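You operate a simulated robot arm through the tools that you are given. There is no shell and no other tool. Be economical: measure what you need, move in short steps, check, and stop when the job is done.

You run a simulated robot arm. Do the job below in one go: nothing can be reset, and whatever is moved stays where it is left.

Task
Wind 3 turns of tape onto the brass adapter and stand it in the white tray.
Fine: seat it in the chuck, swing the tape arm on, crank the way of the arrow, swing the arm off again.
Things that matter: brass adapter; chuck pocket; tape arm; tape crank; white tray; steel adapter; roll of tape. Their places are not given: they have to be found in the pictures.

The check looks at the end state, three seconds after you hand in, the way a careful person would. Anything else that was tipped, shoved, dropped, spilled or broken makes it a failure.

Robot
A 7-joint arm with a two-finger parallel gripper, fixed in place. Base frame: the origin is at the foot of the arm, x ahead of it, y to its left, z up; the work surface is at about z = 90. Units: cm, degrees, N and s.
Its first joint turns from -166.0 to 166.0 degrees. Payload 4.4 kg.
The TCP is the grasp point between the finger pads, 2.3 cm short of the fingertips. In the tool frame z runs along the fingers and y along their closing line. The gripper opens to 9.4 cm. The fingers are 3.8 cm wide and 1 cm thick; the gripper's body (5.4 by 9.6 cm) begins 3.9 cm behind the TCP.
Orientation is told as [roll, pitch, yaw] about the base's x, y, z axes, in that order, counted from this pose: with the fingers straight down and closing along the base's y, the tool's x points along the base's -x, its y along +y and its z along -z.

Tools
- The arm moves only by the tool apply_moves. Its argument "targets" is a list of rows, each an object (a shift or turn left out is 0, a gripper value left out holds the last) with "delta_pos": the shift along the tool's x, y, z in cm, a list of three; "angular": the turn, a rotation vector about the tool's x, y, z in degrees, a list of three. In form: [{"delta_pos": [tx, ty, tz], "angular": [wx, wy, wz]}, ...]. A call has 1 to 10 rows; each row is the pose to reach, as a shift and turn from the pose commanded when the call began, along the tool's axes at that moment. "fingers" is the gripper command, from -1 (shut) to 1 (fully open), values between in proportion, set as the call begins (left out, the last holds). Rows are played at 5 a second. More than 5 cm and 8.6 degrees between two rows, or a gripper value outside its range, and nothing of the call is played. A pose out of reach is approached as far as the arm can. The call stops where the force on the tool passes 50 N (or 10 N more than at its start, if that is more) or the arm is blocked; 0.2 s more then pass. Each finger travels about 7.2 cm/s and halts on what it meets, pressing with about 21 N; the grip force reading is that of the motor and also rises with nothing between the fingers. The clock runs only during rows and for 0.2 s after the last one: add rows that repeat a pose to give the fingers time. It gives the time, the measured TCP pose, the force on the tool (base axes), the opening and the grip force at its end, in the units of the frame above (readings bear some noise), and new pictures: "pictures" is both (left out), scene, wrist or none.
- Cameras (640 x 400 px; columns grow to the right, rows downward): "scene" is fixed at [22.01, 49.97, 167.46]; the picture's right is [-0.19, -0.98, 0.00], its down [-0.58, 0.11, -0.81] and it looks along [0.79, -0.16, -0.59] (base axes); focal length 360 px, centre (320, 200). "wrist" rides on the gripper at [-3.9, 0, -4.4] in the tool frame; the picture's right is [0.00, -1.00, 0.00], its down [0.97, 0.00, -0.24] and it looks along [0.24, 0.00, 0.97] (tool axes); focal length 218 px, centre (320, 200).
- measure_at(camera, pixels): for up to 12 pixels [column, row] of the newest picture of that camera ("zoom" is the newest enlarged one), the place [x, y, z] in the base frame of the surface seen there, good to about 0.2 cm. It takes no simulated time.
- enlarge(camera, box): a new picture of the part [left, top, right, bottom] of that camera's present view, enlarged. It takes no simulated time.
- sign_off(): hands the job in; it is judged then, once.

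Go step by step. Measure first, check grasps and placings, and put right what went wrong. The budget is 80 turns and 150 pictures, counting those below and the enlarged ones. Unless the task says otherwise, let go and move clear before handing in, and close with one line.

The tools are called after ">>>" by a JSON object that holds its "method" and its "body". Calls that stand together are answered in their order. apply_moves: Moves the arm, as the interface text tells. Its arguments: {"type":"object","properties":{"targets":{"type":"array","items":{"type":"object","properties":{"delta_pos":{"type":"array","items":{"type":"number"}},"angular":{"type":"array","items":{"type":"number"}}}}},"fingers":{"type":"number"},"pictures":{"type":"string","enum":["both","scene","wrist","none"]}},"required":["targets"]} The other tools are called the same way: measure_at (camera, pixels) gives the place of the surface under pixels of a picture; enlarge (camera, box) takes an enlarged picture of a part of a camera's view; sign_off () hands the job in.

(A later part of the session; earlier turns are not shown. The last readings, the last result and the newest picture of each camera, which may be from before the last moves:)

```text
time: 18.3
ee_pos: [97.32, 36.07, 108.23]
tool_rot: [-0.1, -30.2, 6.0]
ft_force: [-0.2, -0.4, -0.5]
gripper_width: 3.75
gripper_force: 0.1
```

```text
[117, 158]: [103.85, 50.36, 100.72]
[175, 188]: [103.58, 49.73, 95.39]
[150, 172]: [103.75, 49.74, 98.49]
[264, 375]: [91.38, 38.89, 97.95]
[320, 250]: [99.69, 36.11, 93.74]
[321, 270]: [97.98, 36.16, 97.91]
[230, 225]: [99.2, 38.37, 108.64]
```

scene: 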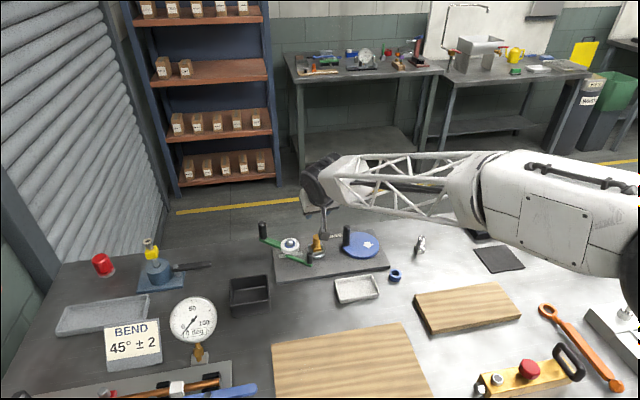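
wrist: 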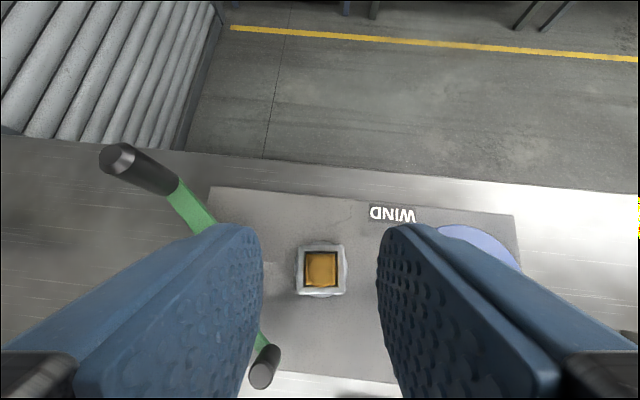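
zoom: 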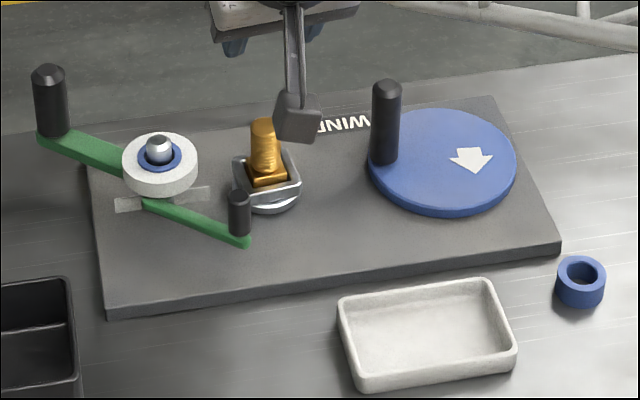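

The handle is at (103.8, 51.0), top at 100.7, about 115 cm from the base. I'll test the reach above it with a tilt of about 42°.

>>> {"method": "apply_moves", "body": {"targets": [{"delta_pos": [-1.2, 2.8, 1.15], "angular": [0.6, -2.4, 1.04]}, {"delta_pos": [-2.4, 5.6, 2.3], "angular": [1.2, -4.8, 2.1]}, {"delta_pos": [-3.6, 8.5, 3.4], "angular": [1.8, -7.2, 3.1]}, {"delta_pos": [-4.8, 11.3, 4.6], "angular": [2.4, -9.6, 4.2]}, {"delta_pos": [-5.95, 14.14, 5.74], "angular": [3, -12, 5.2]}, {"delta_pos": [-5.95, 14.14, 5.74], "angular": [3, -12, 5.2]}, {"delta_pos": [-5.95, 14.14, 5.74], "angular": [3, -12, 5.2]}]}}

>>> {"method": "enlarge", "body": {"camera": "scene", "box": [230, 160, 390, 260]}}

```text
time: 19.9
ee_pos: [103.57, 50.94, 106.07]
tool_rot: [0.6, -42.1, -0.6]
ft_force: [0.3, -0.3, 0.3]
gripper_width: 3.75
gripper_force: 0.0
```

scene: 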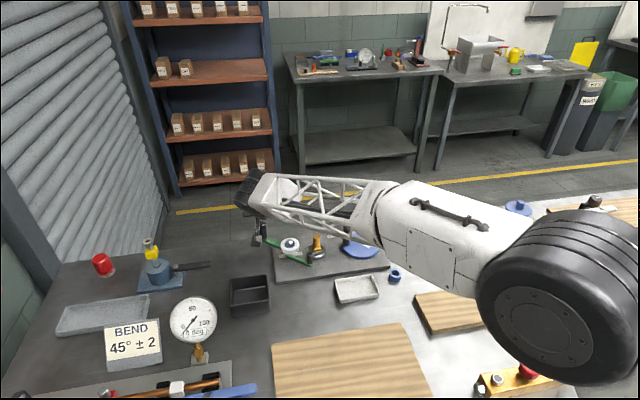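
wrist: 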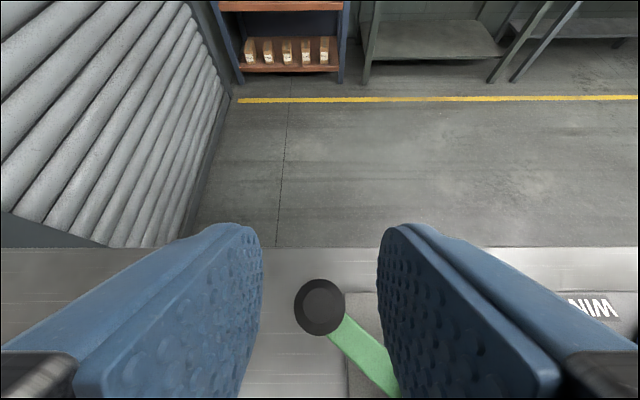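

```text
4.00 times, centred on (310, 210) of scene
```

zoom: 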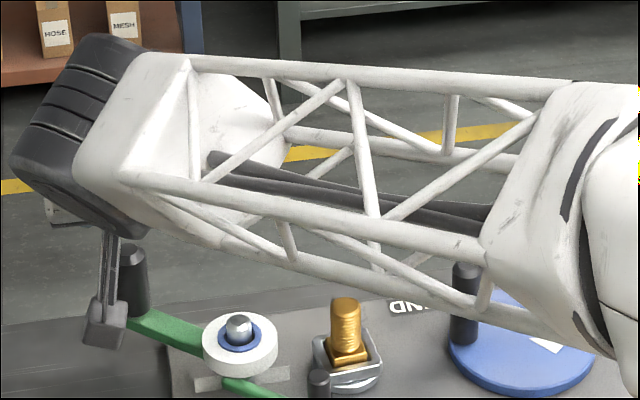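

Reach is fine. I'll check the clearance of the hanging box and the forearm before descending.

>>> {"method": "measure_at", "body": {"camera": "zoom", "pixels": [[105, 325], [100, 345], [115, 240], [300, 265], [420, 290], [560, 335], [140, 225], [70, 215], [135, 265]]}}

>>> {"method": "measure_at", "body": {"camera": "wrist", "pixels": [[318, 305], [296, 305], [344, 305], [318, 282], [345, 330]]}}

```text
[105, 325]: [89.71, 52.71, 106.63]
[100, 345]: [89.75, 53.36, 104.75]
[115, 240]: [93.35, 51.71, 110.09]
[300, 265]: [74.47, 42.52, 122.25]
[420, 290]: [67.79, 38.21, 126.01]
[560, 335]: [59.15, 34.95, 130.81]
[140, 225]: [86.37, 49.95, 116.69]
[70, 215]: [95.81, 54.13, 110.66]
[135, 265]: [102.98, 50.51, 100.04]
```

```text
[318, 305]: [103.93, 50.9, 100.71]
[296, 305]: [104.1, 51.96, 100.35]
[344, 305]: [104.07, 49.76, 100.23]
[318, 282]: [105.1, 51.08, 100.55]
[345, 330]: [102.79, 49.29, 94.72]
```

Clearances are good: the box is only 1.4 cm below the TCP and the forearm is well above. I'll descend on the handle and grip it.

>>> {"method": "apply_moves", "body": {"targets": [{"delta_pos": [1.9, 0, 2.3]}, {"delta_pos": [3.3, 0, 4.1]}, {"delta_pos": [4.52, 0, 5.62]}, {"delta_pos": [4.52, 0, 5.62]}], "pictures": "wrist"}}

>>> {"method": "apply_moves", "body": {"targets": [{"delta_pos": [0, 0, 0]}, {"delta_pos": [0, 0, 0]}, {"delta_pos": [0, 0, 0]}], "fingers": -1}}

```text
time: 20.9
ee_pos: [104.01, 51.14, 98.88]
tool_rot: [0.5, -42.2, -0.5]
ft_force: [0.7, -0.1, 0.3]
gripper_width: 3.77
gripper_force: 0.1
```

wrist: 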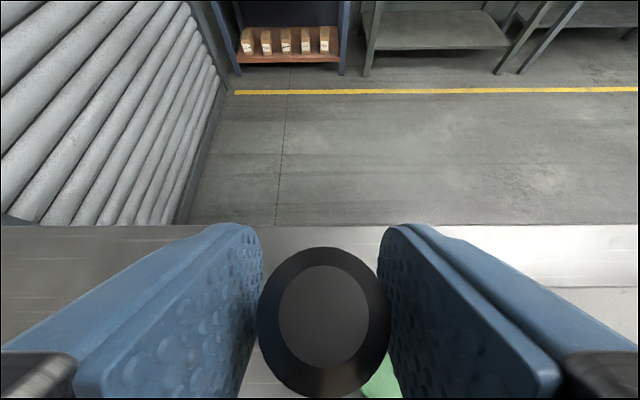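

```text
time: 21.7
ee_pos: [104.0, 51.04, 98.86]
tool_rot: [0.6, -42.0, -0.6]
ft_force: [-7.7, -14.2, 2.0]
gripper_width: 2.5
gripper_force: 44.6
```

scene: 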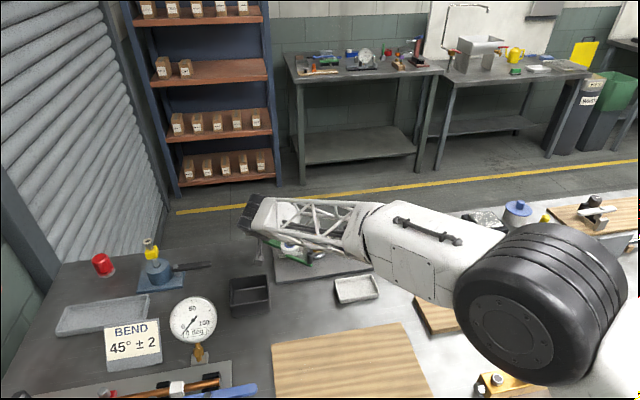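
wrist: 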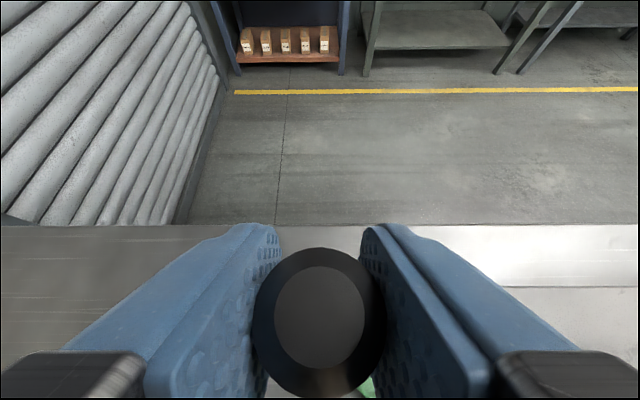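

The handle is gripped. I'll swing it clockwise along the arc about the pivot (91.3, 39.1), first by 15°.

>>> {"method": "apply_moves", "body": {"targets": [{"delta_pos": [-0.38, -0.6, 0.34]}, {"delta_pos": [-0.75, -1.2, 0.68]}, {"delta_pos": [-1.09, -1.8, 0.98]}, {"delta_pos": [-1.4, -2.45, 1.26]}, {"delta_pos": [-1.7, -3.1, 1.54]}, {"delta_pos": [-1.98, -3.75, 1.78]}, {"delta_pos": [-1.98, -3.75, 1.78]}]}}

>>> {"method": "enlarge", "body": {"camera": "scene", "box": [230, 190, 390, 290]}}

```text
time: 22.2
ee_pos: [104.33, 51.04, 98.88]
tool_rot: [0.8, -42.0, -0.3]
ft_force: [-7.8, 8.5, 0.7]
gripper_width: 2.51
gripper_force: 44.6
stopped in row 2: the force on the tool passed its limit (the readings are from after the stop); the commanded pose is now the measured one
```

scene: 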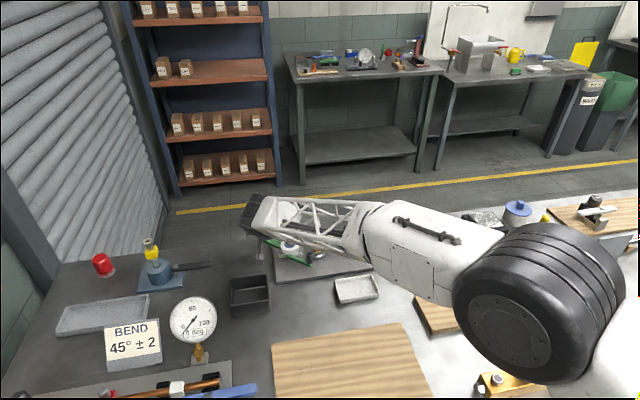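
wrist: 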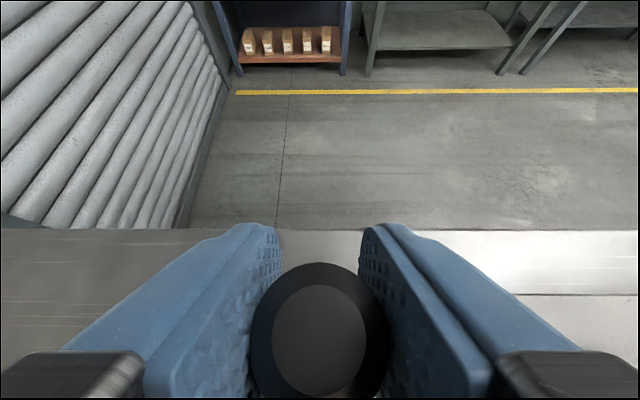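

```text
4.00 times, centred on (310, 240) of scene
```

zoom: 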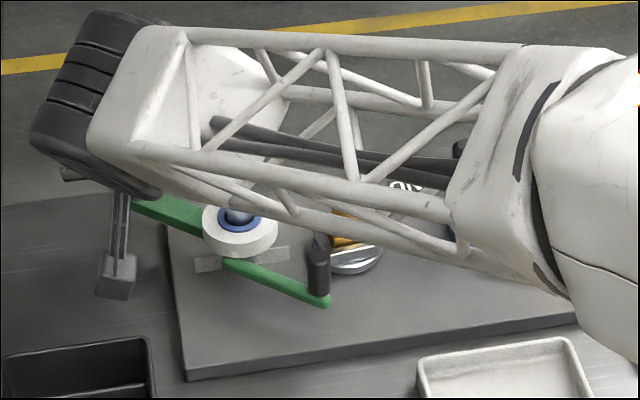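

The arm hardly moved before the force limit stopped the call. I'll check where the handle is now.

>>> {"method": "measure_at", "body": {"camera": "wrist", "pixels": [[319, 330], [319, 288], [319, 390], [275, 340], [365, 340]]}}

>>> {"method": "measure_at", "body": {"camera": "zoom", "pixels": [[240, 218], [318, 255], [322, 300], [150, 207], [190, 215], [250, 270], [215, 262], [280, 252], [170, 240], [180, 340], [220, 245]]}}

>>> {"method": "enlarge", "body": {"camera": "scene", "box": [255, 230, 335, 280]}}

```text
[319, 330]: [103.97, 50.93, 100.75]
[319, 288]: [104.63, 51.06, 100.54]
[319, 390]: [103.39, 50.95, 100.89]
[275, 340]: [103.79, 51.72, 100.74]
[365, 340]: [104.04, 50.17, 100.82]
```

```text
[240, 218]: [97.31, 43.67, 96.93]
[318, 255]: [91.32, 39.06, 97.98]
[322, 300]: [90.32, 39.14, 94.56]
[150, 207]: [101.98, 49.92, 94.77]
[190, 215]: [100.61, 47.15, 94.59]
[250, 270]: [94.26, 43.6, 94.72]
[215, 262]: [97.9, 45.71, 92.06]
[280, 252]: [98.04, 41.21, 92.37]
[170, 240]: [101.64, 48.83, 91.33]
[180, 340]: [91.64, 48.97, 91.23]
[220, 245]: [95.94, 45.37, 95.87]
```

```text
8.00 times, centred on (295, 255) of scene
```

zoom: 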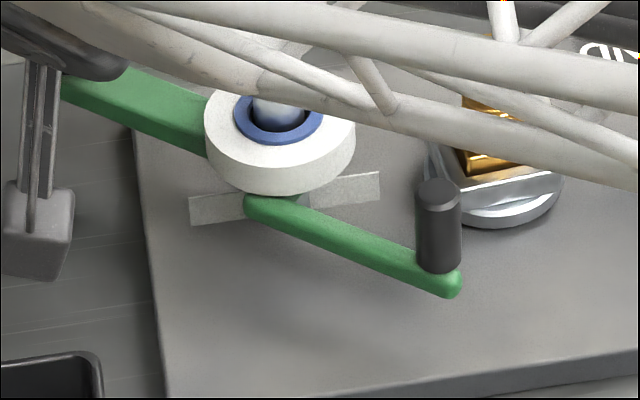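

The close view changes my picture of the mechanism. The lever pivots at the roll's pin (97.55, 43.85): a wide bar runs to the tall handle and a narrow bar to the short post. The short post is 7.8 cm from the pin and so is the chuck, so the arm swings counter-clockwise. I'll follow that arc.

>>> {"method": "apply_moves", "body": {"targets": [{"delta_pos": [0.25, 0.28, -0.22]}, {"delta_pos": [0.5, 0.56, -0.45]}, {"delta_pos": [0.76, 0.8, -0.68]}, {"delta_pos": [1.02, 1.04, -0.92]}, {"delta_pos": [1.29, 1.25, -1.16]}, {"delta_pos": [1.56, 1.45, -1.4]}, {"delta_pos": [1.56, 1.45, -1.4]}]}}

>>> {"method": "enlarge", "body": {"camera": "scene", "box": [230, 210, 358, 290]}}

```text
time: 23.8
ee_pos: [102.34, 52.25, 98.94]
tool_rot: [0.8, -42.0, -0.4]
ft_force: [-12.0, -18.0, -3.1]
gripper_width: 2.33
gripper_force: 44.7
```

scene: 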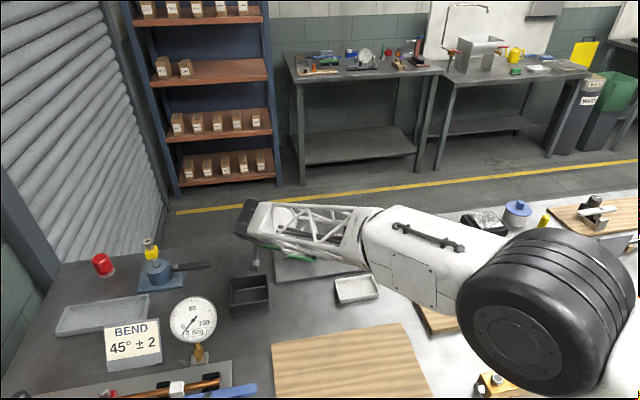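
wrist: 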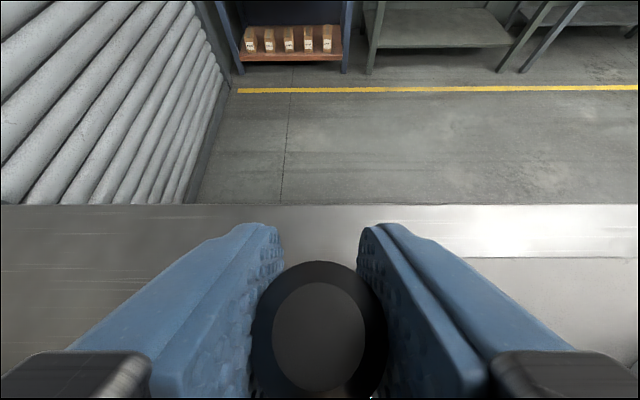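

```text
5.00 times, centred on (294, 250) of scene
```

zoom: 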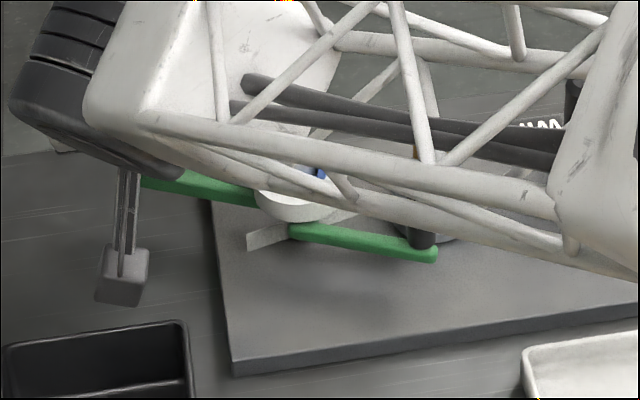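

The arm swings this way. I'll continue along the arc until it presses.

>>> {"method": "apply_moves", "body": {"targets": [{"delta_pos": [0.28, 0.07, -0.25]}, {"delta_pos": [0.56, 0.2, -0.51]}, {"delta_pos": [0.86, 0.32, -0.78]}, {"delta_pos": [1.15, 0.44, -1.04]}, {"delta_pos": [1.46, 0.54, -1.31]}, {"delta_pos": [1.76, 0.63, -1.58]}, {"delta_pos": [2.07, 0.7, -1.86]}, {"delta_pos": [2.38, 0.76, -2.14]}]}}

>>> {"method": "enlarge", "body": {"camera": "scene", "box": [230, 210, 358, 290]}}

```text
time: 25.6
ee_pos: [99.04, 53.18, 98.88]
tool_rot: [0.9, -42.1, -0.4]
ft_force: [9.3, 25.5, 1.8]
gripper_width: 2.53
gripper_force: 45.2
```

scene: 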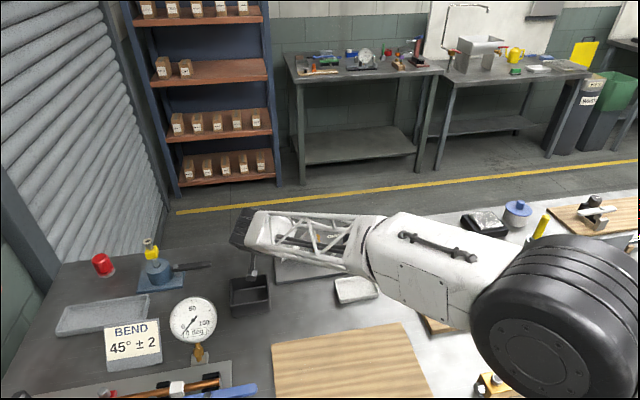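
wrist: 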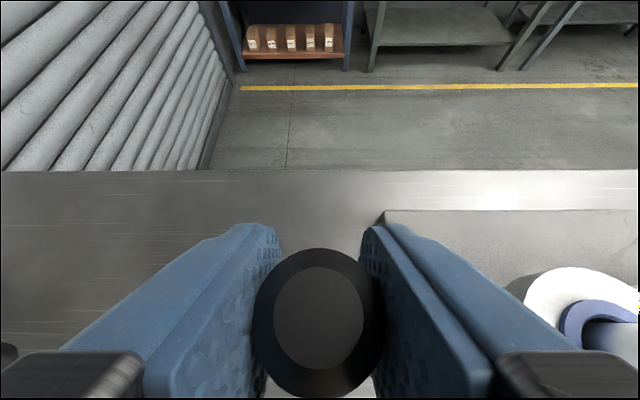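

```text
5.00 times, centred on (294, 250) of scene
```

zoom: 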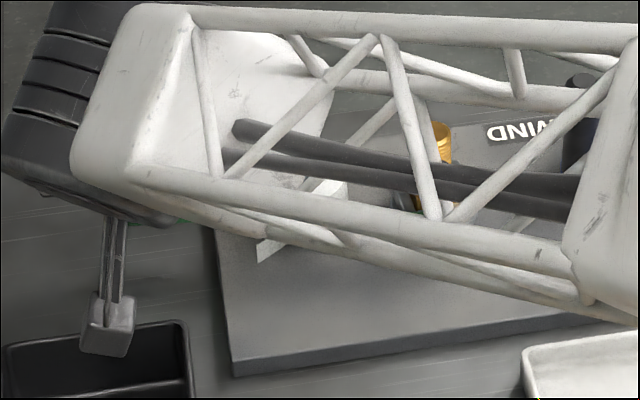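

>>> {"method": "apply_moves", "body": {"targets": [{"delta_pos": [0.15, 0.2, -0.13]}, {"delta_pos": [0.4, 0.3, -0.36]}, {"delta_pos": [0.65, 0.35, -0.58]}, {"delta_pos": [0.9, 0.38, -0.8]}, {"delta_pos": [1.11, 0.4, -1.0]}], "pictures": "none"}}

>>> {"method": "apply_moves", "body": {"targets": [{"delta_pos": [0, 0, 0]}, {"delta_pos": [0, 0, 0]}, {"delta_pos": [0, 0, 0]}], "fingers": -0.2, "pictures": "none"}}

>>> {"method": "apply_moves", "body": {"targets": [{"delta_pos": [-1.0, 0, -3]}, {"delta_pos": [-3.5, 0, -6]}, {"delta_pos": [-5.5, 0, -9.5]}, {"delta_pos": [-6.5, 0, -12]}, {"delta_pos": [-6.5, 0, -12]}]}}

>>> {"method": "enlarge", "body": {"camera": "scene", "box": [230, 210, 390, 310]}}

```text
time: 26.8
ee_pos: [97.69, 53.12, 98.82]
tool_rot: [0.8, -42.1, -0.4]
ft_force: [38.4, -28.3, 5.7]
gripper_width: 2.5
gripper_force: 45.1
```

```text
time: 27.6
ee_pos: [97.56, 53.56, 98.86]
tool_rot: [0.8, -42.0, -0.3]
ft_force: [0.7, 0.6, -1.1]
gripper_width: 3.76
gripper_force: 0.1
```

```text
time: 28.8
ee_pos: [94.4, 53.46, 112.21]
tool_rot: [0.9, -42.1, -0.2]
ft_force: [-0.2, -0.1, 0.1]
gripper_width: 3.78
gripper_force: 0.1
```

scene: 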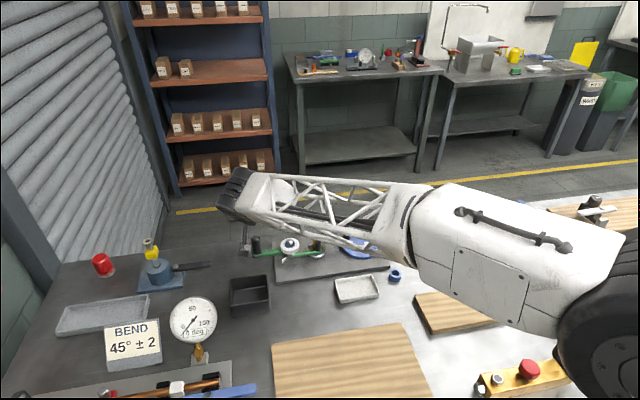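
wrist: 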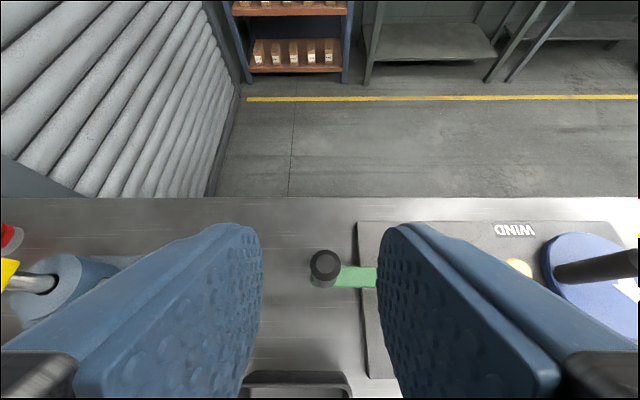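

```text
4.00 times, centred on (310, 260) of scene
```

zoom: 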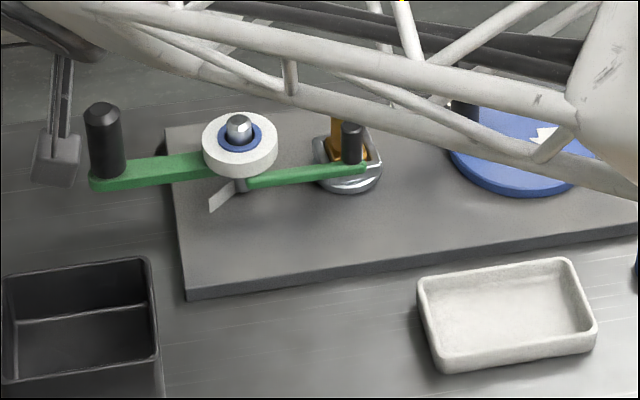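

The arm is swung on. I'll measure the post against the adapter for contact.

>>> {"method": "enlarge", "body": {"camera": "scene", "box": [290, 232, 338, 262]}}

>>> {"method": "measure_at", "body": {"camera": "zoom", "pixels": [[340, 165], [345, 205], [240, 120], [265, 150], [200, 235], [490, 155], [230, 195]]}}

```text
13.33 times, centred on (314, 247) of scene
```

zoom: 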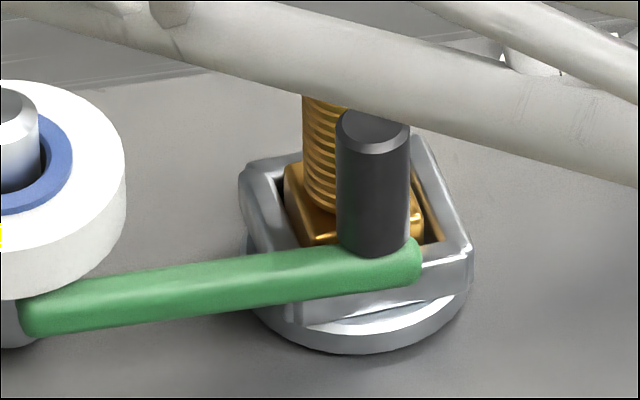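

```text
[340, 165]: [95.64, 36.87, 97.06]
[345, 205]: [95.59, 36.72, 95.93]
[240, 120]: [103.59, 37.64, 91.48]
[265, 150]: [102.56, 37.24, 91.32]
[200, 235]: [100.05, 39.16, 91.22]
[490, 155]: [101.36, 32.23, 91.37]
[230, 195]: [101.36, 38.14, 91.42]
```

The post touches the adapter, with centres about 1.7 cm apart. Now I'll go over the crank handle.

>>> {"method": "apply_moves", "body": {"targets": [{"delta_pos": [0, -4.5, 0], "angular": [0, 2, 0]}, {"delta_pos": [0, -9, 0.5], "angular": [0, 4, 0]}, {"delta_pos": [0, -13.5, 1.5], "angular": [0, 6, 0]}, {"delta_pos": [0, -18, 2.5], "angular": [0, 8, 0]}, {"delta_pos": [0.1, -22.5, 4], "angular": [0, 10, 0]}, {"delta_pos": [0.14, -26.6, 5.5], "angular": [0, 12, 0]}, {"delta_pos": [0.14, -26.6, 5.5], "angular": [0, 12, 0]}]}}

>>> {"method": "enlarge", "body": {"camera": "wrist", "box": [200, 200, 440, 350]}}

```text
time: 30.4
ee_pos: [98.12, 26.82, 107.74]
tool_rot: [0.7, -30.0, -0.2]
ft_force: [-0.1, 0.4, 0.7]
gripper_width: 3.76
gripper_force: 0.0
```

scene: 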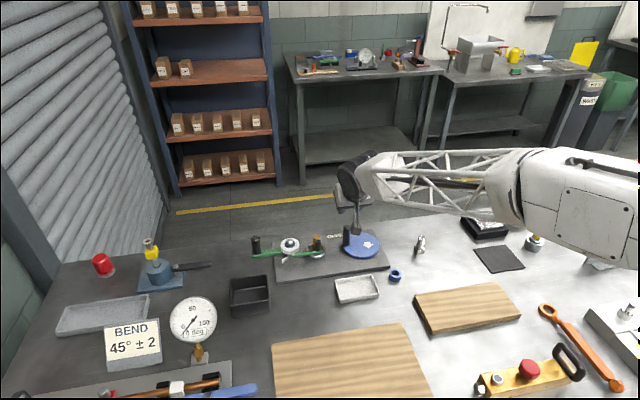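
wrist: 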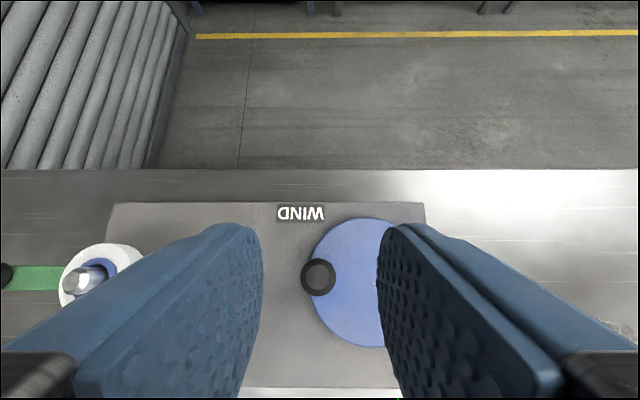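

```text
2.67 times, centred on (320, 275) of wrist
```

zoom: 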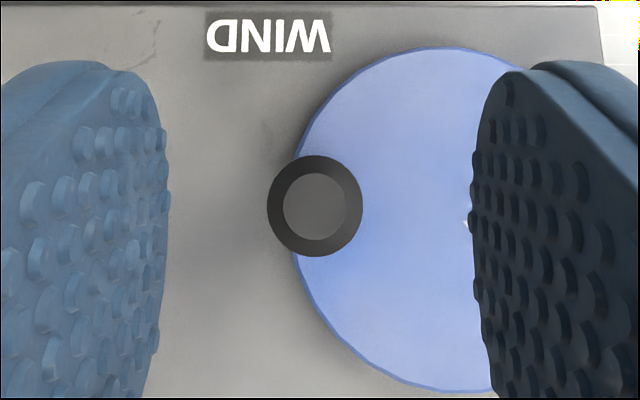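

>>> {"method": "measure_at", "body": {"camera": "wrist", "pixels": [[319, 277], [302, 277], [336, 277], [319, 261], [319, 294], [355, 218], [355, 346], [312, 300]]}}

>>> {"method": "enlarge", "body": {"camera": "scene", "box": [300, 215, 396, 275]}}

>>> {"method": "measure_at", "body": {"camera": "zoom", "pixels": [[308, 75], [310, 140], [420, 120], [535, 175], [400, 270], [470, 130], [115, 135], [145, 250]]}}

```text
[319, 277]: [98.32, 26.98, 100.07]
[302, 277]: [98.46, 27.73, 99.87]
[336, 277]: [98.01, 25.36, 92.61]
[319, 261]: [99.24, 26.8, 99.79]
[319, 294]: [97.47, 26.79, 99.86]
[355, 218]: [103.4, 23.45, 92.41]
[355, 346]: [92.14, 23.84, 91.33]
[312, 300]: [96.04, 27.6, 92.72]
```

```text
6.67 times, centred on (348, 245) of scene
```

zoom: 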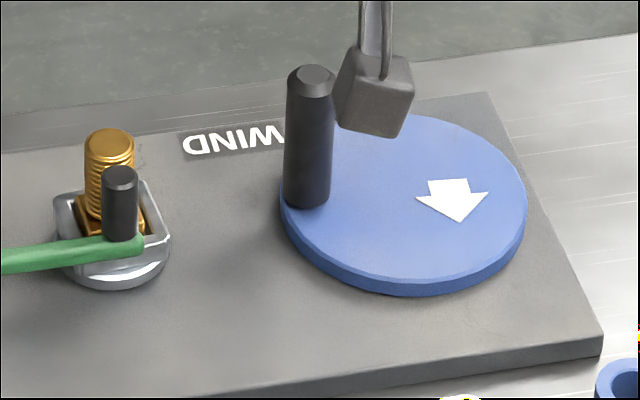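

```text
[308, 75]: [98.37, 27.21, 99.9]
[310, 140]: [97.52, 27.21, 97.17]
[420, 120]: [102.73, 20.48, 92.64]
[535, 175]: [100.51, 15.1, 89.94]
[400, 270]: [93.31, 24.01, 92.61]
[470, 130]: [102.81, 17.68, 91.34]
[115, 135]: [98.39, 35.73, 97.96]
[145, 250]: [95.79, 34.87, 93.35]
```

Crank handle at (98.35, 26.95), disc centre at (98.25, 22.6), and clockwise is confirmed. I'll descend and grip.

>>> {"method": "apply_moves", "body": {"targets": [{"delta_pos": [2, 0.1, 3.6]}, {"delta_pos": [3.7, 0.1, 6.8]}, {"delta_pos": [4.88, 0.1, 8.96]}, {"delta_pos": [4.88, 0.1, 8.96]}], "pictures": "wrist"}}

>>> {"method": "apply_moves", "body": {"targets": [{"delta_pos": [0, 0, 0]}, {"delta_pos": [0, 0, 0]}, {"delta_pos": [0, 0, 0]}], "fingers": -1, "pictures": "wrist"}}

```text
time: 31.4
ee_pos: [98.36, 27.25, 97.47]
tool_rot: [0.8, -30.0, -0.2]
ft_force: [0.0, 0.3, -0.6]
gripper_width: 3.77
gripper_force: 0.0
```

wrist: 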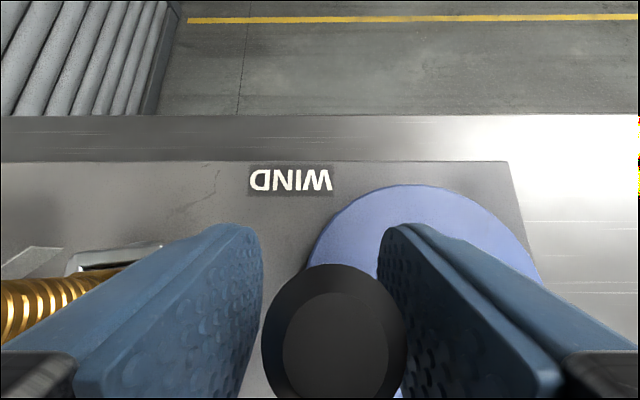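

```text
time: 32.2
ee_pos: [98.4, 26.88, 97.58]
tool_rot: [0.7, -30.1, -0.3]
ft_force: [-4.9, -48.0, 2.2]
gripper_width: 2.22
gripper_force: 44.8
```

wrist: 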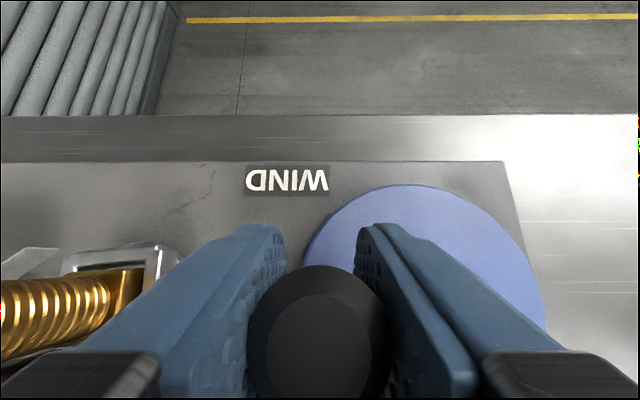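

The grip is off-centre: −48 N in y, so I'm about 0.3 cm too far +y. I'll relieve that and read the force again.

>>> {"method": "apply_moves", "body": {"targets": [{"delta_pos": [0, -0.15, 0]}, {"delta_pos": [0, -0.3, 0]}, {"delta_pos": [0, -0.3, 0]}], "pictures": "none"}}

```text
time: 33.0
ee_pos: [98.23, 26.97, 97.48]
tool_rot: [0.7, -30.1, -0.1]
ft_force: [-0.9, 4.2, -0.7]
gripper_width: 2.21
gripper_force: 45.1
```

Balanced now. I'll crank the first quarter clockwise.

>>> {"method": "apply_moves", "body": {"targets": [{"delta_pos": [-0.58, -0.05, 0.34]}, {"delta_pos": [-1.15, -0.21, 0.67]}, {"delta_pos": [-1.69, -0.47, 0.98]}, {"delta_pos": [-2.19, -0.82, 1.27]}, {"delta_pos": [-2.63, -1.26, 1.52]}, {"delta_pos": [-3.01, -1.77, 1.74]}, {"delta_pos": [-3.32, -2.35, 1.92]}, {"delta_pos": [-3.54, -2.97, 2.05]}, {"delta_pos": [-3.68, -3.63, 2.13]}, {"delta_pos": [-3.72, -4.3, 2.15]}]}}

>>> {"method": "enlarge", "body": {"camera": "scene", "box": [280, 215, 408, 295]}}

```text
time: 35.2
ee_pos: [102.64, 22.45, 97.47]
tool_rot: [0.8, -30.2, -0.1]
ft_force: [-17.5, 1.1, 19.9]
gripper_width: 2.18
gripper_force: 44.3
```

scene: 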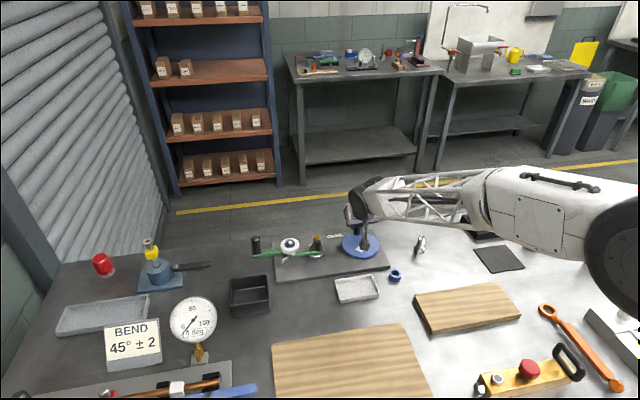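
wrist: 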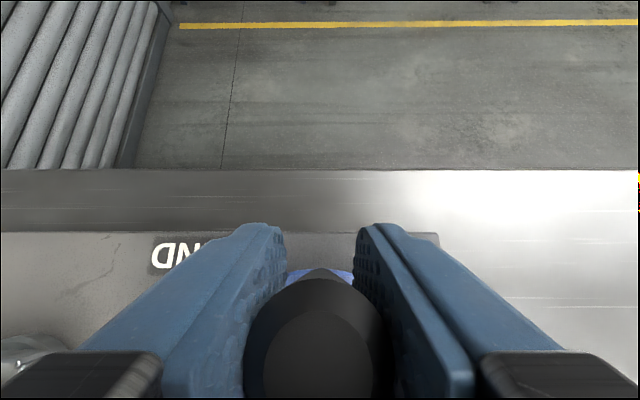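

```text
5.00 times, centred on (344, 255) of scene
```

zoom: 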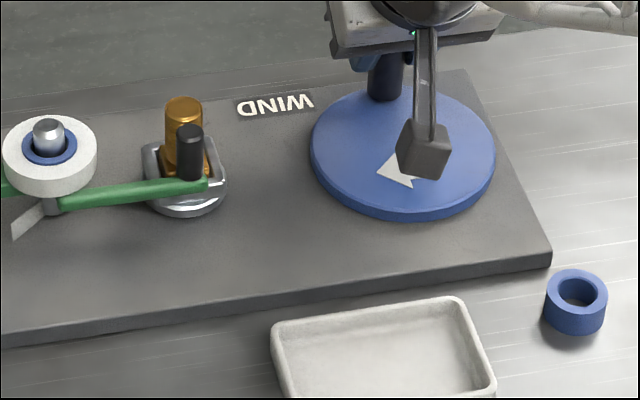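

The crank followed by 90°, and the grip slid about 0.3 cm in x, so the radius is nearer 4.1. Next quarter with corrected values.

>>> {"method": "apply_moves", "body": {"targets": [{"delta_pos": [0.13, -0.6, -0.08]}, {"delta_pos": [0.35, -1.2, -0.2]}, {"delta_pos": [0.56, -1.8, -0.33]}, {"delta_pos": [0.86, -2.34, -0.5]}, {"delta_pos": [1.23, -2.83, -0.71]}, {"delta_pos": [1.65, -3.26, -0.96]}, {"delta_pos": [2.14, -3.6, -1.24]}, {"delta_pos": [2.66, -3.85, -1.54]}, {"delta_pos": [3.2, -4.0, -1.85]}, {"delta_pos": [3.77, -4.05, -2.18]}], "pictures": "wrist"}}

>>> {"method": "enlarge", "body": {"camera": "scene", "box": [280, 215, 408, 295]}}

```text
time: 36.8
ee_pos: [100.39, 18.74, 97.51]
tool_rot: [0.6, -30.1, -0.1]
ft_force: [5.4, -11.7, -1.2]
gripper_width: 2.05
gripper_force: 45.2
stopped in row 7: the force on the tool passed its limit (the readings are from after the stop); the commanded pose is now the measured one
```

wrist: 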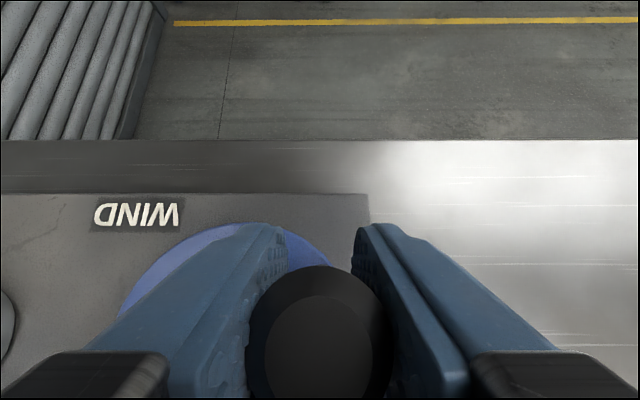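

```text
5.00 times, centred on (344, 255) of scene
```

zoom: 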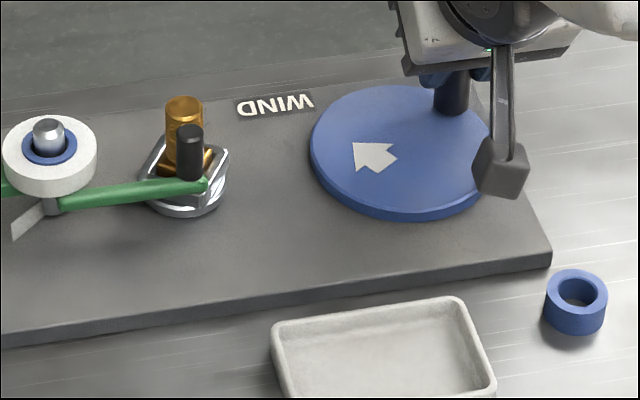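

>>> {"method": "measure_at", "body": {"camera": "wrist", "pixels": [[318, 350], [318, 310], [275, 345], [362, 345], [318, 375]]}}

>>> {"method": "measure_at", "body": {"camera": "zoom", "pixels": [[325, 185], [400, 90], [395, 212], [312, 150], [440, 95], [452, 108]]}}

```text
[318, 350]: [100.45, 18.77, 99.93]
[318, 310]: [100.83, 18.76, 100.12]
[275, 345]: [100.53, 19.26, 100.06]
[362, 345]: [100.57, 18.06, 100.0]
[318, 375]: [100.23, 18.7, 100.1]
```

```text
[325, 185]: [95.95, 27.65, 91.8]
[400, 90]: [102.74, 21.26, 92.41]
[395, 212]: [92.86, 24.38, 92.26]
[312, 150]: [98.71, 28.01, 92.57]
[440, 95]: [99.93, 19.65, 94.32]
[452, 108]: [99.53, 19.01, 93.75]
```

A refit of the three handle positions gives centre (98.1, 22.45) and R 4.42. I'll continue from −58° to −147°.

>>> {"method": "apply_moves", "body": {"targets": [{"delta_pos": [0.46, -0.32, -0.27]}, {"delta_pos": [1.03, -0.55, -0.6]}, {"delta_pos": [1.62, -0.68, -0.94]}, {"delta_pos": [2.22, -0.69, -1.28]}, {"delta_pos": [2.81, -0.6, -1.63]}, {"delta_pos": [3.39, -0.41, -1.96]}, {"delta_pos": [3.93, -0.11, -2.27]}, {"delta_pos": [4.43, 0.29, -2.56]}, {"delta_pos": [4.86, 0.76, -2.81]}, {"delta_pos": [5.23, 1.31, -3.02]}], "pictures": "wrist"}}

>>> {"method": "enlarge", "body": {"camera": "scene", "box": [280, 215, 408, 295]}}

```text
time: 38.5
ee_pos: [95.7, 18.76, 97.49]
tool_rot: [0.5, -30.0, -0.2]
ft_force: [-5.9, -10.2, 6.2]
gripper_width: 2.04
gripper_force: 45.4
stopped in row 8: the force on the tool passed its limit (the readings are from after the stop); the commanded pose is now the measured one
```

wrist: 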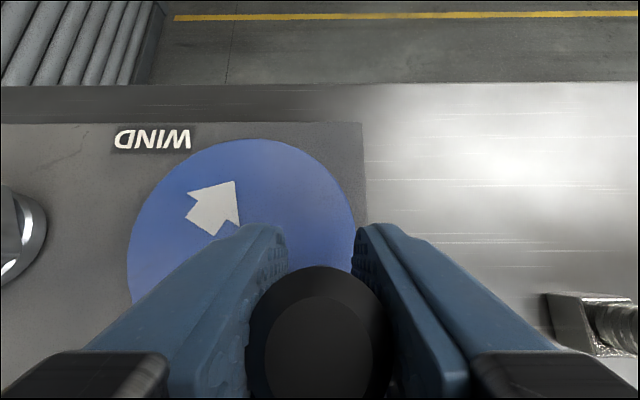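

```text
5.00 times, centred on (344, 255) of scene
```

zoom: 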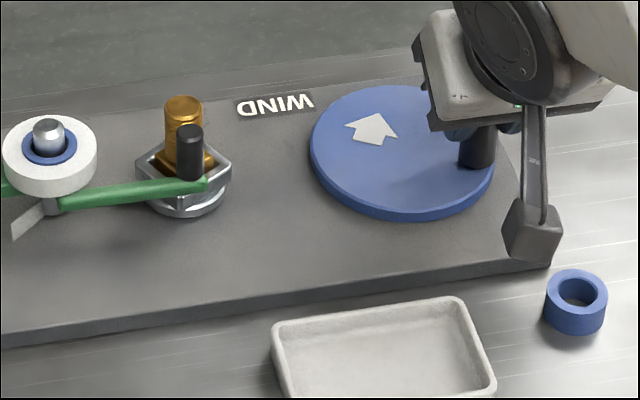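

The handle is at −123° (213° wound so far) and the circle fit holds: centre (98.08, 22.48), R 4.42. I'll continue.

>>> {"method": "apply_moves", "body": {"targets": [{"delta_pos": [0.48, 0.41, -0.28]}, {"delta_pos": [0.9, 0.91, -0.52]}, {"delta_pos": [1.24, 1.48, -0.72]}, {"delta_pos": [1.5, 2.11, -0.87]}, {"delta_pos": [1.68, 2.77, -0.97]}, {"delta_pos": [1.76, 3.46, -1.02]}, {"delta_pos": [1.75, 4.15, -1.01]}, {"delta_pos": [1.65, 4.83, -0.95]}, {"delta_pos": [1.45, 5.49, -0.84]}, {"delta_pos": [1.16, 6.1, -0.67]}], "pictures": "wrist"}}

```text
time: 40.7
ee_pos: [94.35, 25.03, 97.41]
tool_rot: [0.6, -30.1, -0.3]
ft_force: [-15.0, 9.1, -9.5]
gripper_width: 2.05
gripper_force: 44.6
```

wrist: 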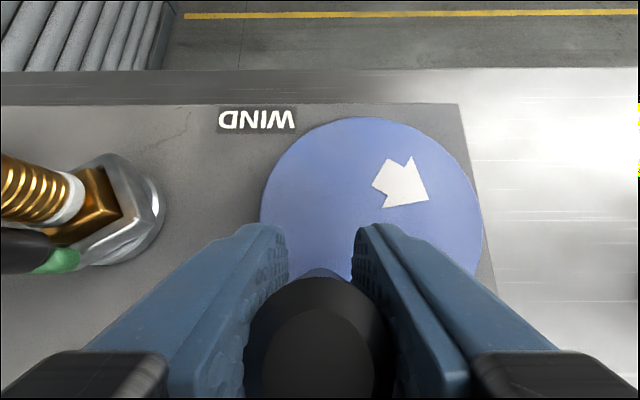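

Tape is showing white on the thread in the wrist view at (60,200), with 303° done. Next 90°.

>>> {"method": "apply_moves", "body": {"targets": [{"delta_pos": [-0.36, 0.56, 0.21]}, {"delta_pos": [-0.79, 1.04, 0.46]}, {"delta_pos": [-1.29, 1.43, 0.74]}, {"delta_pos": [-1.83, 1.74, 1.06]}, {"delta_pos": [-2.4, 1.94, 1.39]}, {"delta_pos": [-3.0, 2.03, 1.73]}, {"delta_pos": [-3.59, 2.02, 2.08]}, {"delta_pos": [-4.19, 1.9, 2.42]}, {"delta_pos": [-4.75, 1.67, 2.75]}, {"delta_pos": [-5.28, 1.34, 3.05]}], "pictures": "wrist"}}

```text
time: 42.5
ee_pos: [98.7, 26.97, 97.44]
tool_rot: [0.6, -30.0, 0.0]
ft_force: [0.4, 7.7, -4.8]
gripper_width: 2.04
gripper_force: 45.0
stopped in row 8: the force on the tool passed its limit (the readings are from after the stop); the commanded pose is now the measured one
```

wrist: 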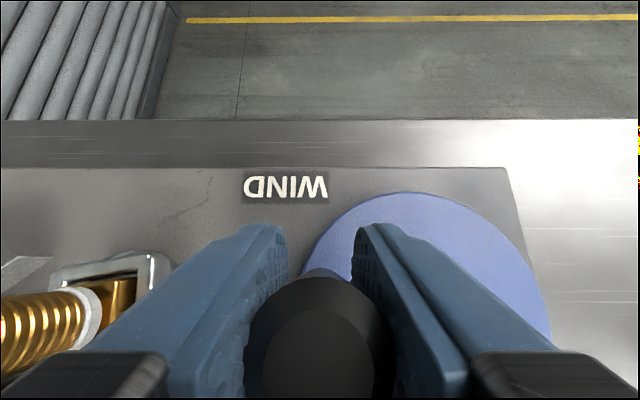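

One full turn is done. Starting the second.

>>> {"method": "apply_moves", "body": {"targets": [{"delta_pos": [-0.59, -0.16, 0.34]}, {"delta_pos": [-1.16, -0.38, 0.67]}, {"delta_pos": [-1.69, -0.7, 0.98]}, {"delta_pos": [-2.18, -1.12, 1.26]}, {"delta_pos": [-2.6, -1.61, 1.5]}, {"delta_pos": [-2.95, -2.18, 1.7]}, {"delta_pos": [-3.22, -2.8, 1.86]}, {"delta_pos": [-3.4, -3.46, 1.96]}, {"delta_pos": [-3.48, -4.15, 2.01]}, {"delta_pos": [-3.48, -4.84, 2.01]}], "pictures": "wrist"}}

```text
time: 44.7
ee_pos: [102.8, 22.19, 97.42]
tool_rot: [0.7, -30.1, -0.2]
ft_force: [-39.8, 3.9, 2.0]
gripper_width: 2.06
gripper_force: 44.8
```

wrist: 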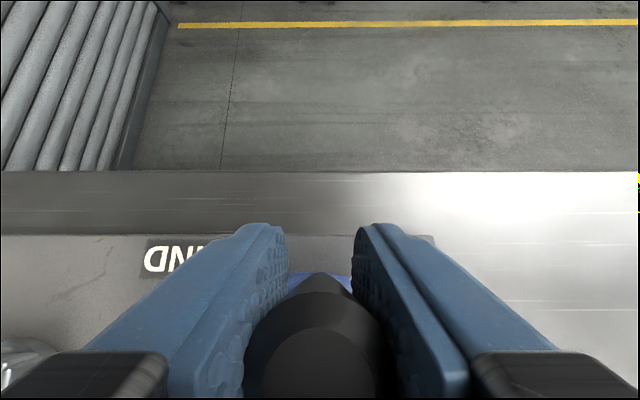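

>>> {"method": "apply_moves", "body": {"targets": [{"delta_pos": [0.26, -0.69, -0.15]}, {"delta_pos": [0.44, -1.35, -0.26]}, {"delta_pos": [0.71, -1.97, -0.41]}, {"delta_pos": [1.06, -2.53, -0.61]}, {"delta_pos": [1.48, -3.03, -0.86]}, {"delta_pos": [1.97, -3.44, -1.14]}, {"delta_pos": [2.49, -3.76, -1.44]}, {"delta_pos": [3.07, -3.98, -1.77]}, {"delta_pos": [3.65, -4.1, -2.11]}, {"delta_pos": [4.26, -4.1, -2.46]}], "pictures": "wrist"}}

```text
time: 46.9
ee_pos: [97.99, 18.11, 97.35]
tool_rot: [0.6, -30.2, -0.3]
ft_force: [1.2, 1.7, 7.3]
gripper_width: 2.06
gripper_force: 45.1
```

wrist: 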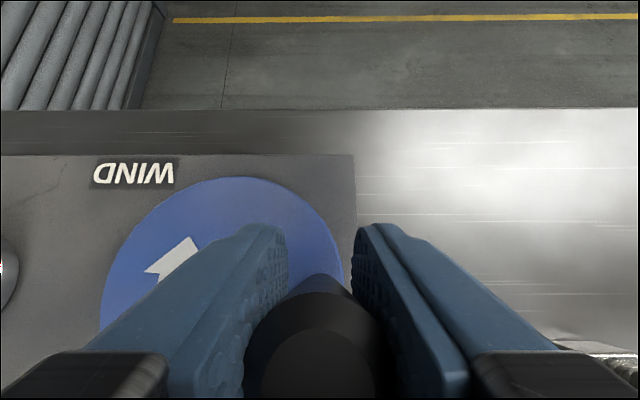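

>>> {"method": "apply_moves", "body": {"targets": [{"delta_pos": [0.59, 0.1, -0.34]}, {"delta_pos": [1.17, 0.31, -0.67]}, {"delta_pos": [1.7, 0.62, -0.98]}, {"delta_pos": [2.19, 1.02, -1.27]}, {"delta_pos": [2.62, 1.51, -1.51]}, {"delta_pos": [2.98, 2.07, -1.72]}, {"delta_pos": [3.26, 2.68, -1.88]}, {"delta_pos": [3.45, 3.34, -1.99]}, {"delta_pos": [3.55, 4.02, -2.05]}, {"delta_pos": [3.55, 4.72, -2.05]}], "pictures": "wrist"}}

```text
time: 49.1
ee_pos: [93.81, 22.66, 97.49]
tool_rot: [0.8, -30.1, -0.3]
ft_force: [-5.1, 0.2, 13.6]
gripper_width: 2.05
gripper_force: 45.3
```

wrist: 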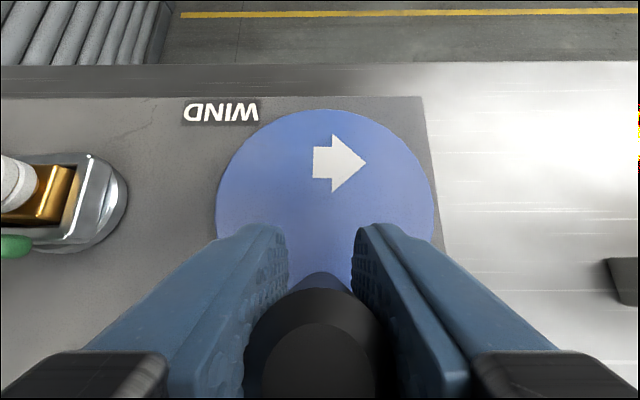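

>>> {"method": "apply_moves", "body": {"targets": [{"delta_pos": [-0.09, 0.69, 0.05]}, {"delta_pos": [-0.27, 1.35, 0.16]}, {"delta_pos": [-0.54, 1.97, 0.31]}, {"delta_pos": [-0.88, 2.53, 0.51]}, {"delta_pos": [-1.31, 3.03, 0.76]}, {"delta_pos": [-1.79, 3.44, 1.04]}, {"delta_pos": [-2.32, 3.76, 1.34]}, {"delta_pos": [-2.89, 3.98, 1.67]}, {"delta_pos": [-3.48, 4.1, 2.01]}, {"delta_pos": [-4.09, 4.1, 2.36]}], "pictures": "wrist"}}

```text
time: 50.6
ee_pos: [96.04, 26.4, 97.37]
tool_rot: [0.7, -30.0, -0.1]
ft_force: [-6.1, 8.2, 3.8]
gripper_width: 2.05
gripper_force: 45.6
stopped in row 7: the force on the tool passed its limit (the readings are from after the stop); the commanded pose is now the measured one
```

wrist: 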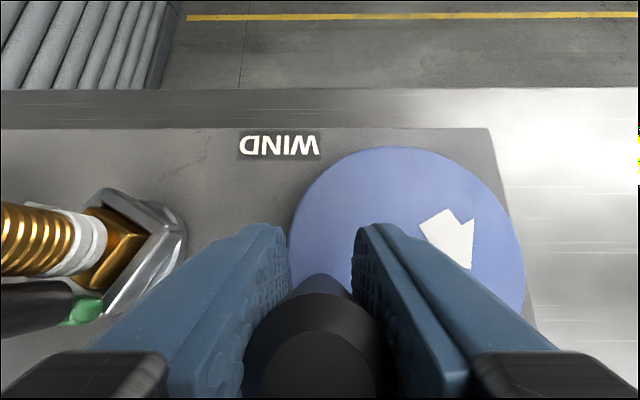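

>>> {"method": "apply_moves", "body": {"targets": [{"delta_pos": [-0.55, 0.29, 0.32]}, {"delta_pos": [-1.13, 0.47, 0.65]}, {"delta_pos": [-1.72, 0.55, 1.0]}, {"delta_pos": [-2.32, 0.52, 1.34]}, {"delta_pos": [-2.91, 0.38, 1.68]}, {"delta_pos": [-3.47, 0.14, 2.0]}, {"delta_pos": [-4.0, -0.2, 2.31]}, {"delta_pos": [-4.47, -0.63, 2.58]}, {"delta_pos": [-4.87, -1.15, 2.81]}, {"delta_pos": [-5.2, -1.72, 3.0]}], "pictures": "wrist"}}

```text
time: 52.8
ee_pos: [102.25, 24.77, 97.33]
tool_rot: [0.7, -30.0, -0.2]
ft_force: [34.2, 19.0, -7.0]
gripper_width: 2.08
gripper_force: 44.6
```

wrist: 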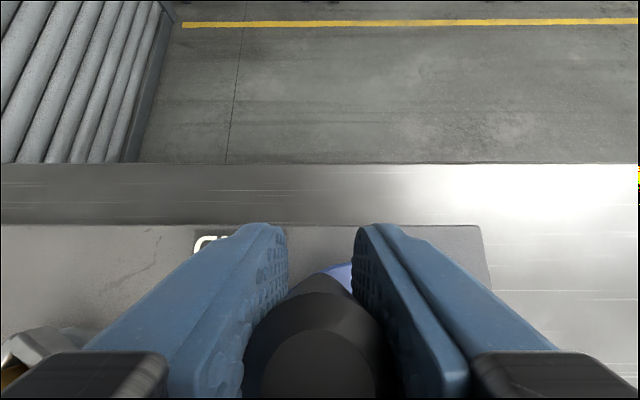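

>>> {"method": "apply_moves", "body": {"targets": [{"delta_pos": [-0.38, -0.53, 0.22]}, {"delta_pos": [-0.54, -1.2, 0.31]}, {"delta_pos": [-0.61, -1.89, 0.35]}, {"delta_pos": [-0.58, -2.58, 0.34]}, {"delta_pos": [-0.46, -3.26, 0.27]}, {"delta_pos": [-0.25, -3.91, 0.15]}, {"delta_pos": [0.04, -4.52, -0.03]}, {"delta_pos": [0.42, -5.06, -0.24]}, {"delta_pos": [0.87, -5.53, -0.5]}, {"delta_pos": [1.36, -5.91, -0.79]}], "pictures": "wrist"}}

```text
time: 55.0
ee_pos: [100.76, 18.73, 97.33]
tool_rot: [0.8, -30.1, -0.2]
ft_force: [5.2, -7.9, 16.3]
gripper_width: 2.08
gripper_force: 45.3
```

wrist: 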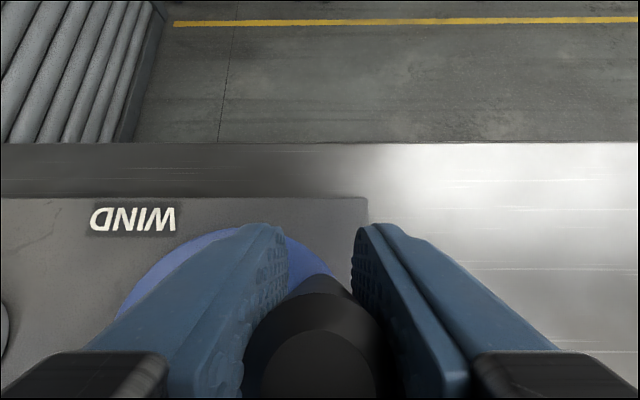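

>>> {"method": "apply_moves", "body": {"targets": [{"delta_pos": [0.54, -0.33, -0.31]}, {"delta_pos": [1.12, -0.52, -0.65]}, {"delta_pos": [1.71, -0.62, -0.99]}, {"delta_pos": [2.31, -0.6, -1.34]}, {"delta_pos": [2.9, -0.47, -1.68]}, {"delta_pos": [3.47, -0.24, -2.0]}, {"delta_pos": [4.0, 0.09, -2.31]}, {"delta_pos": [4.48, 0.51, -2.58]}, {"delta_pos": [4.89, 1.02, -2.82]}, {"delta_pos": [5.23, 1.59, -3.02]}], "pictures": "wrist"}}

```text
time: 56.3
ee_pos: [97.17, 18.19, 97.42]
tool_rot: [0.6, -30.0, -0.3]
ft_force: [-3.1, -11.4, 5.3]
gripper_width: 2.05
gripper_force: 45.2
stopped in row 6: the force on the tool passed its limit (the readings are from after the stop); the commanded pose is now the measured one
```

wrist: 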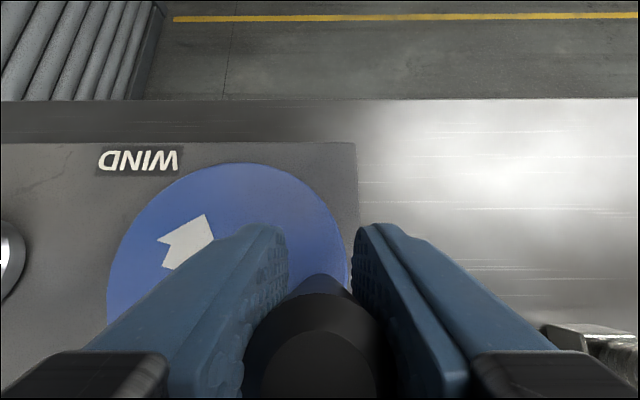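

>>> {"method": "apply_moves", "body": {"targets": [{"delta_pos": [0.56, 0.19, -0.33]}, {"delta_pos": [1.09, 0.54, -0.63]}, {"delta_pos": [1.56, 0.97, -0.9]}, {"delta_pos": [1.96, 1.48, -1.13]}, {"delta_pos": [2.29, 2.06, -1.32]}, {"delta_pos": [2.54, 2.69, -1.47]}, {"delta_pos": [2.7, 3.36, -1.56]}, {"delta_pos": [2.77, 4.05, -1.6]}, {"delta_pos": [2.74, 4.74, -1.58]}, {"delta_pos": [2.62, 5.42, -1.52]}], "pictures": "wrist"}}

```text
time: 57.3
ee_pos: [95.03, 19.65, 97.44]
tool_rot: [0.5, -29.9, -0.1]
ft_force: [-12.3, -11.3, 10.9]
gripper_width: 2.05
gripper_force: 45.0
stopped in row 4: the force on the tool passed its limit (the readings are from after the stop); the commanded pose is now the measured one
```

wrist: 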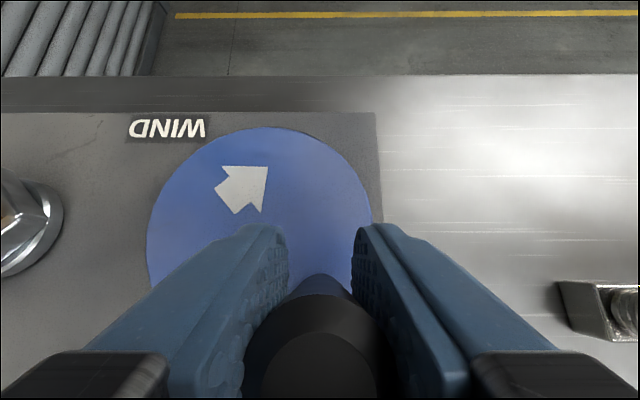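

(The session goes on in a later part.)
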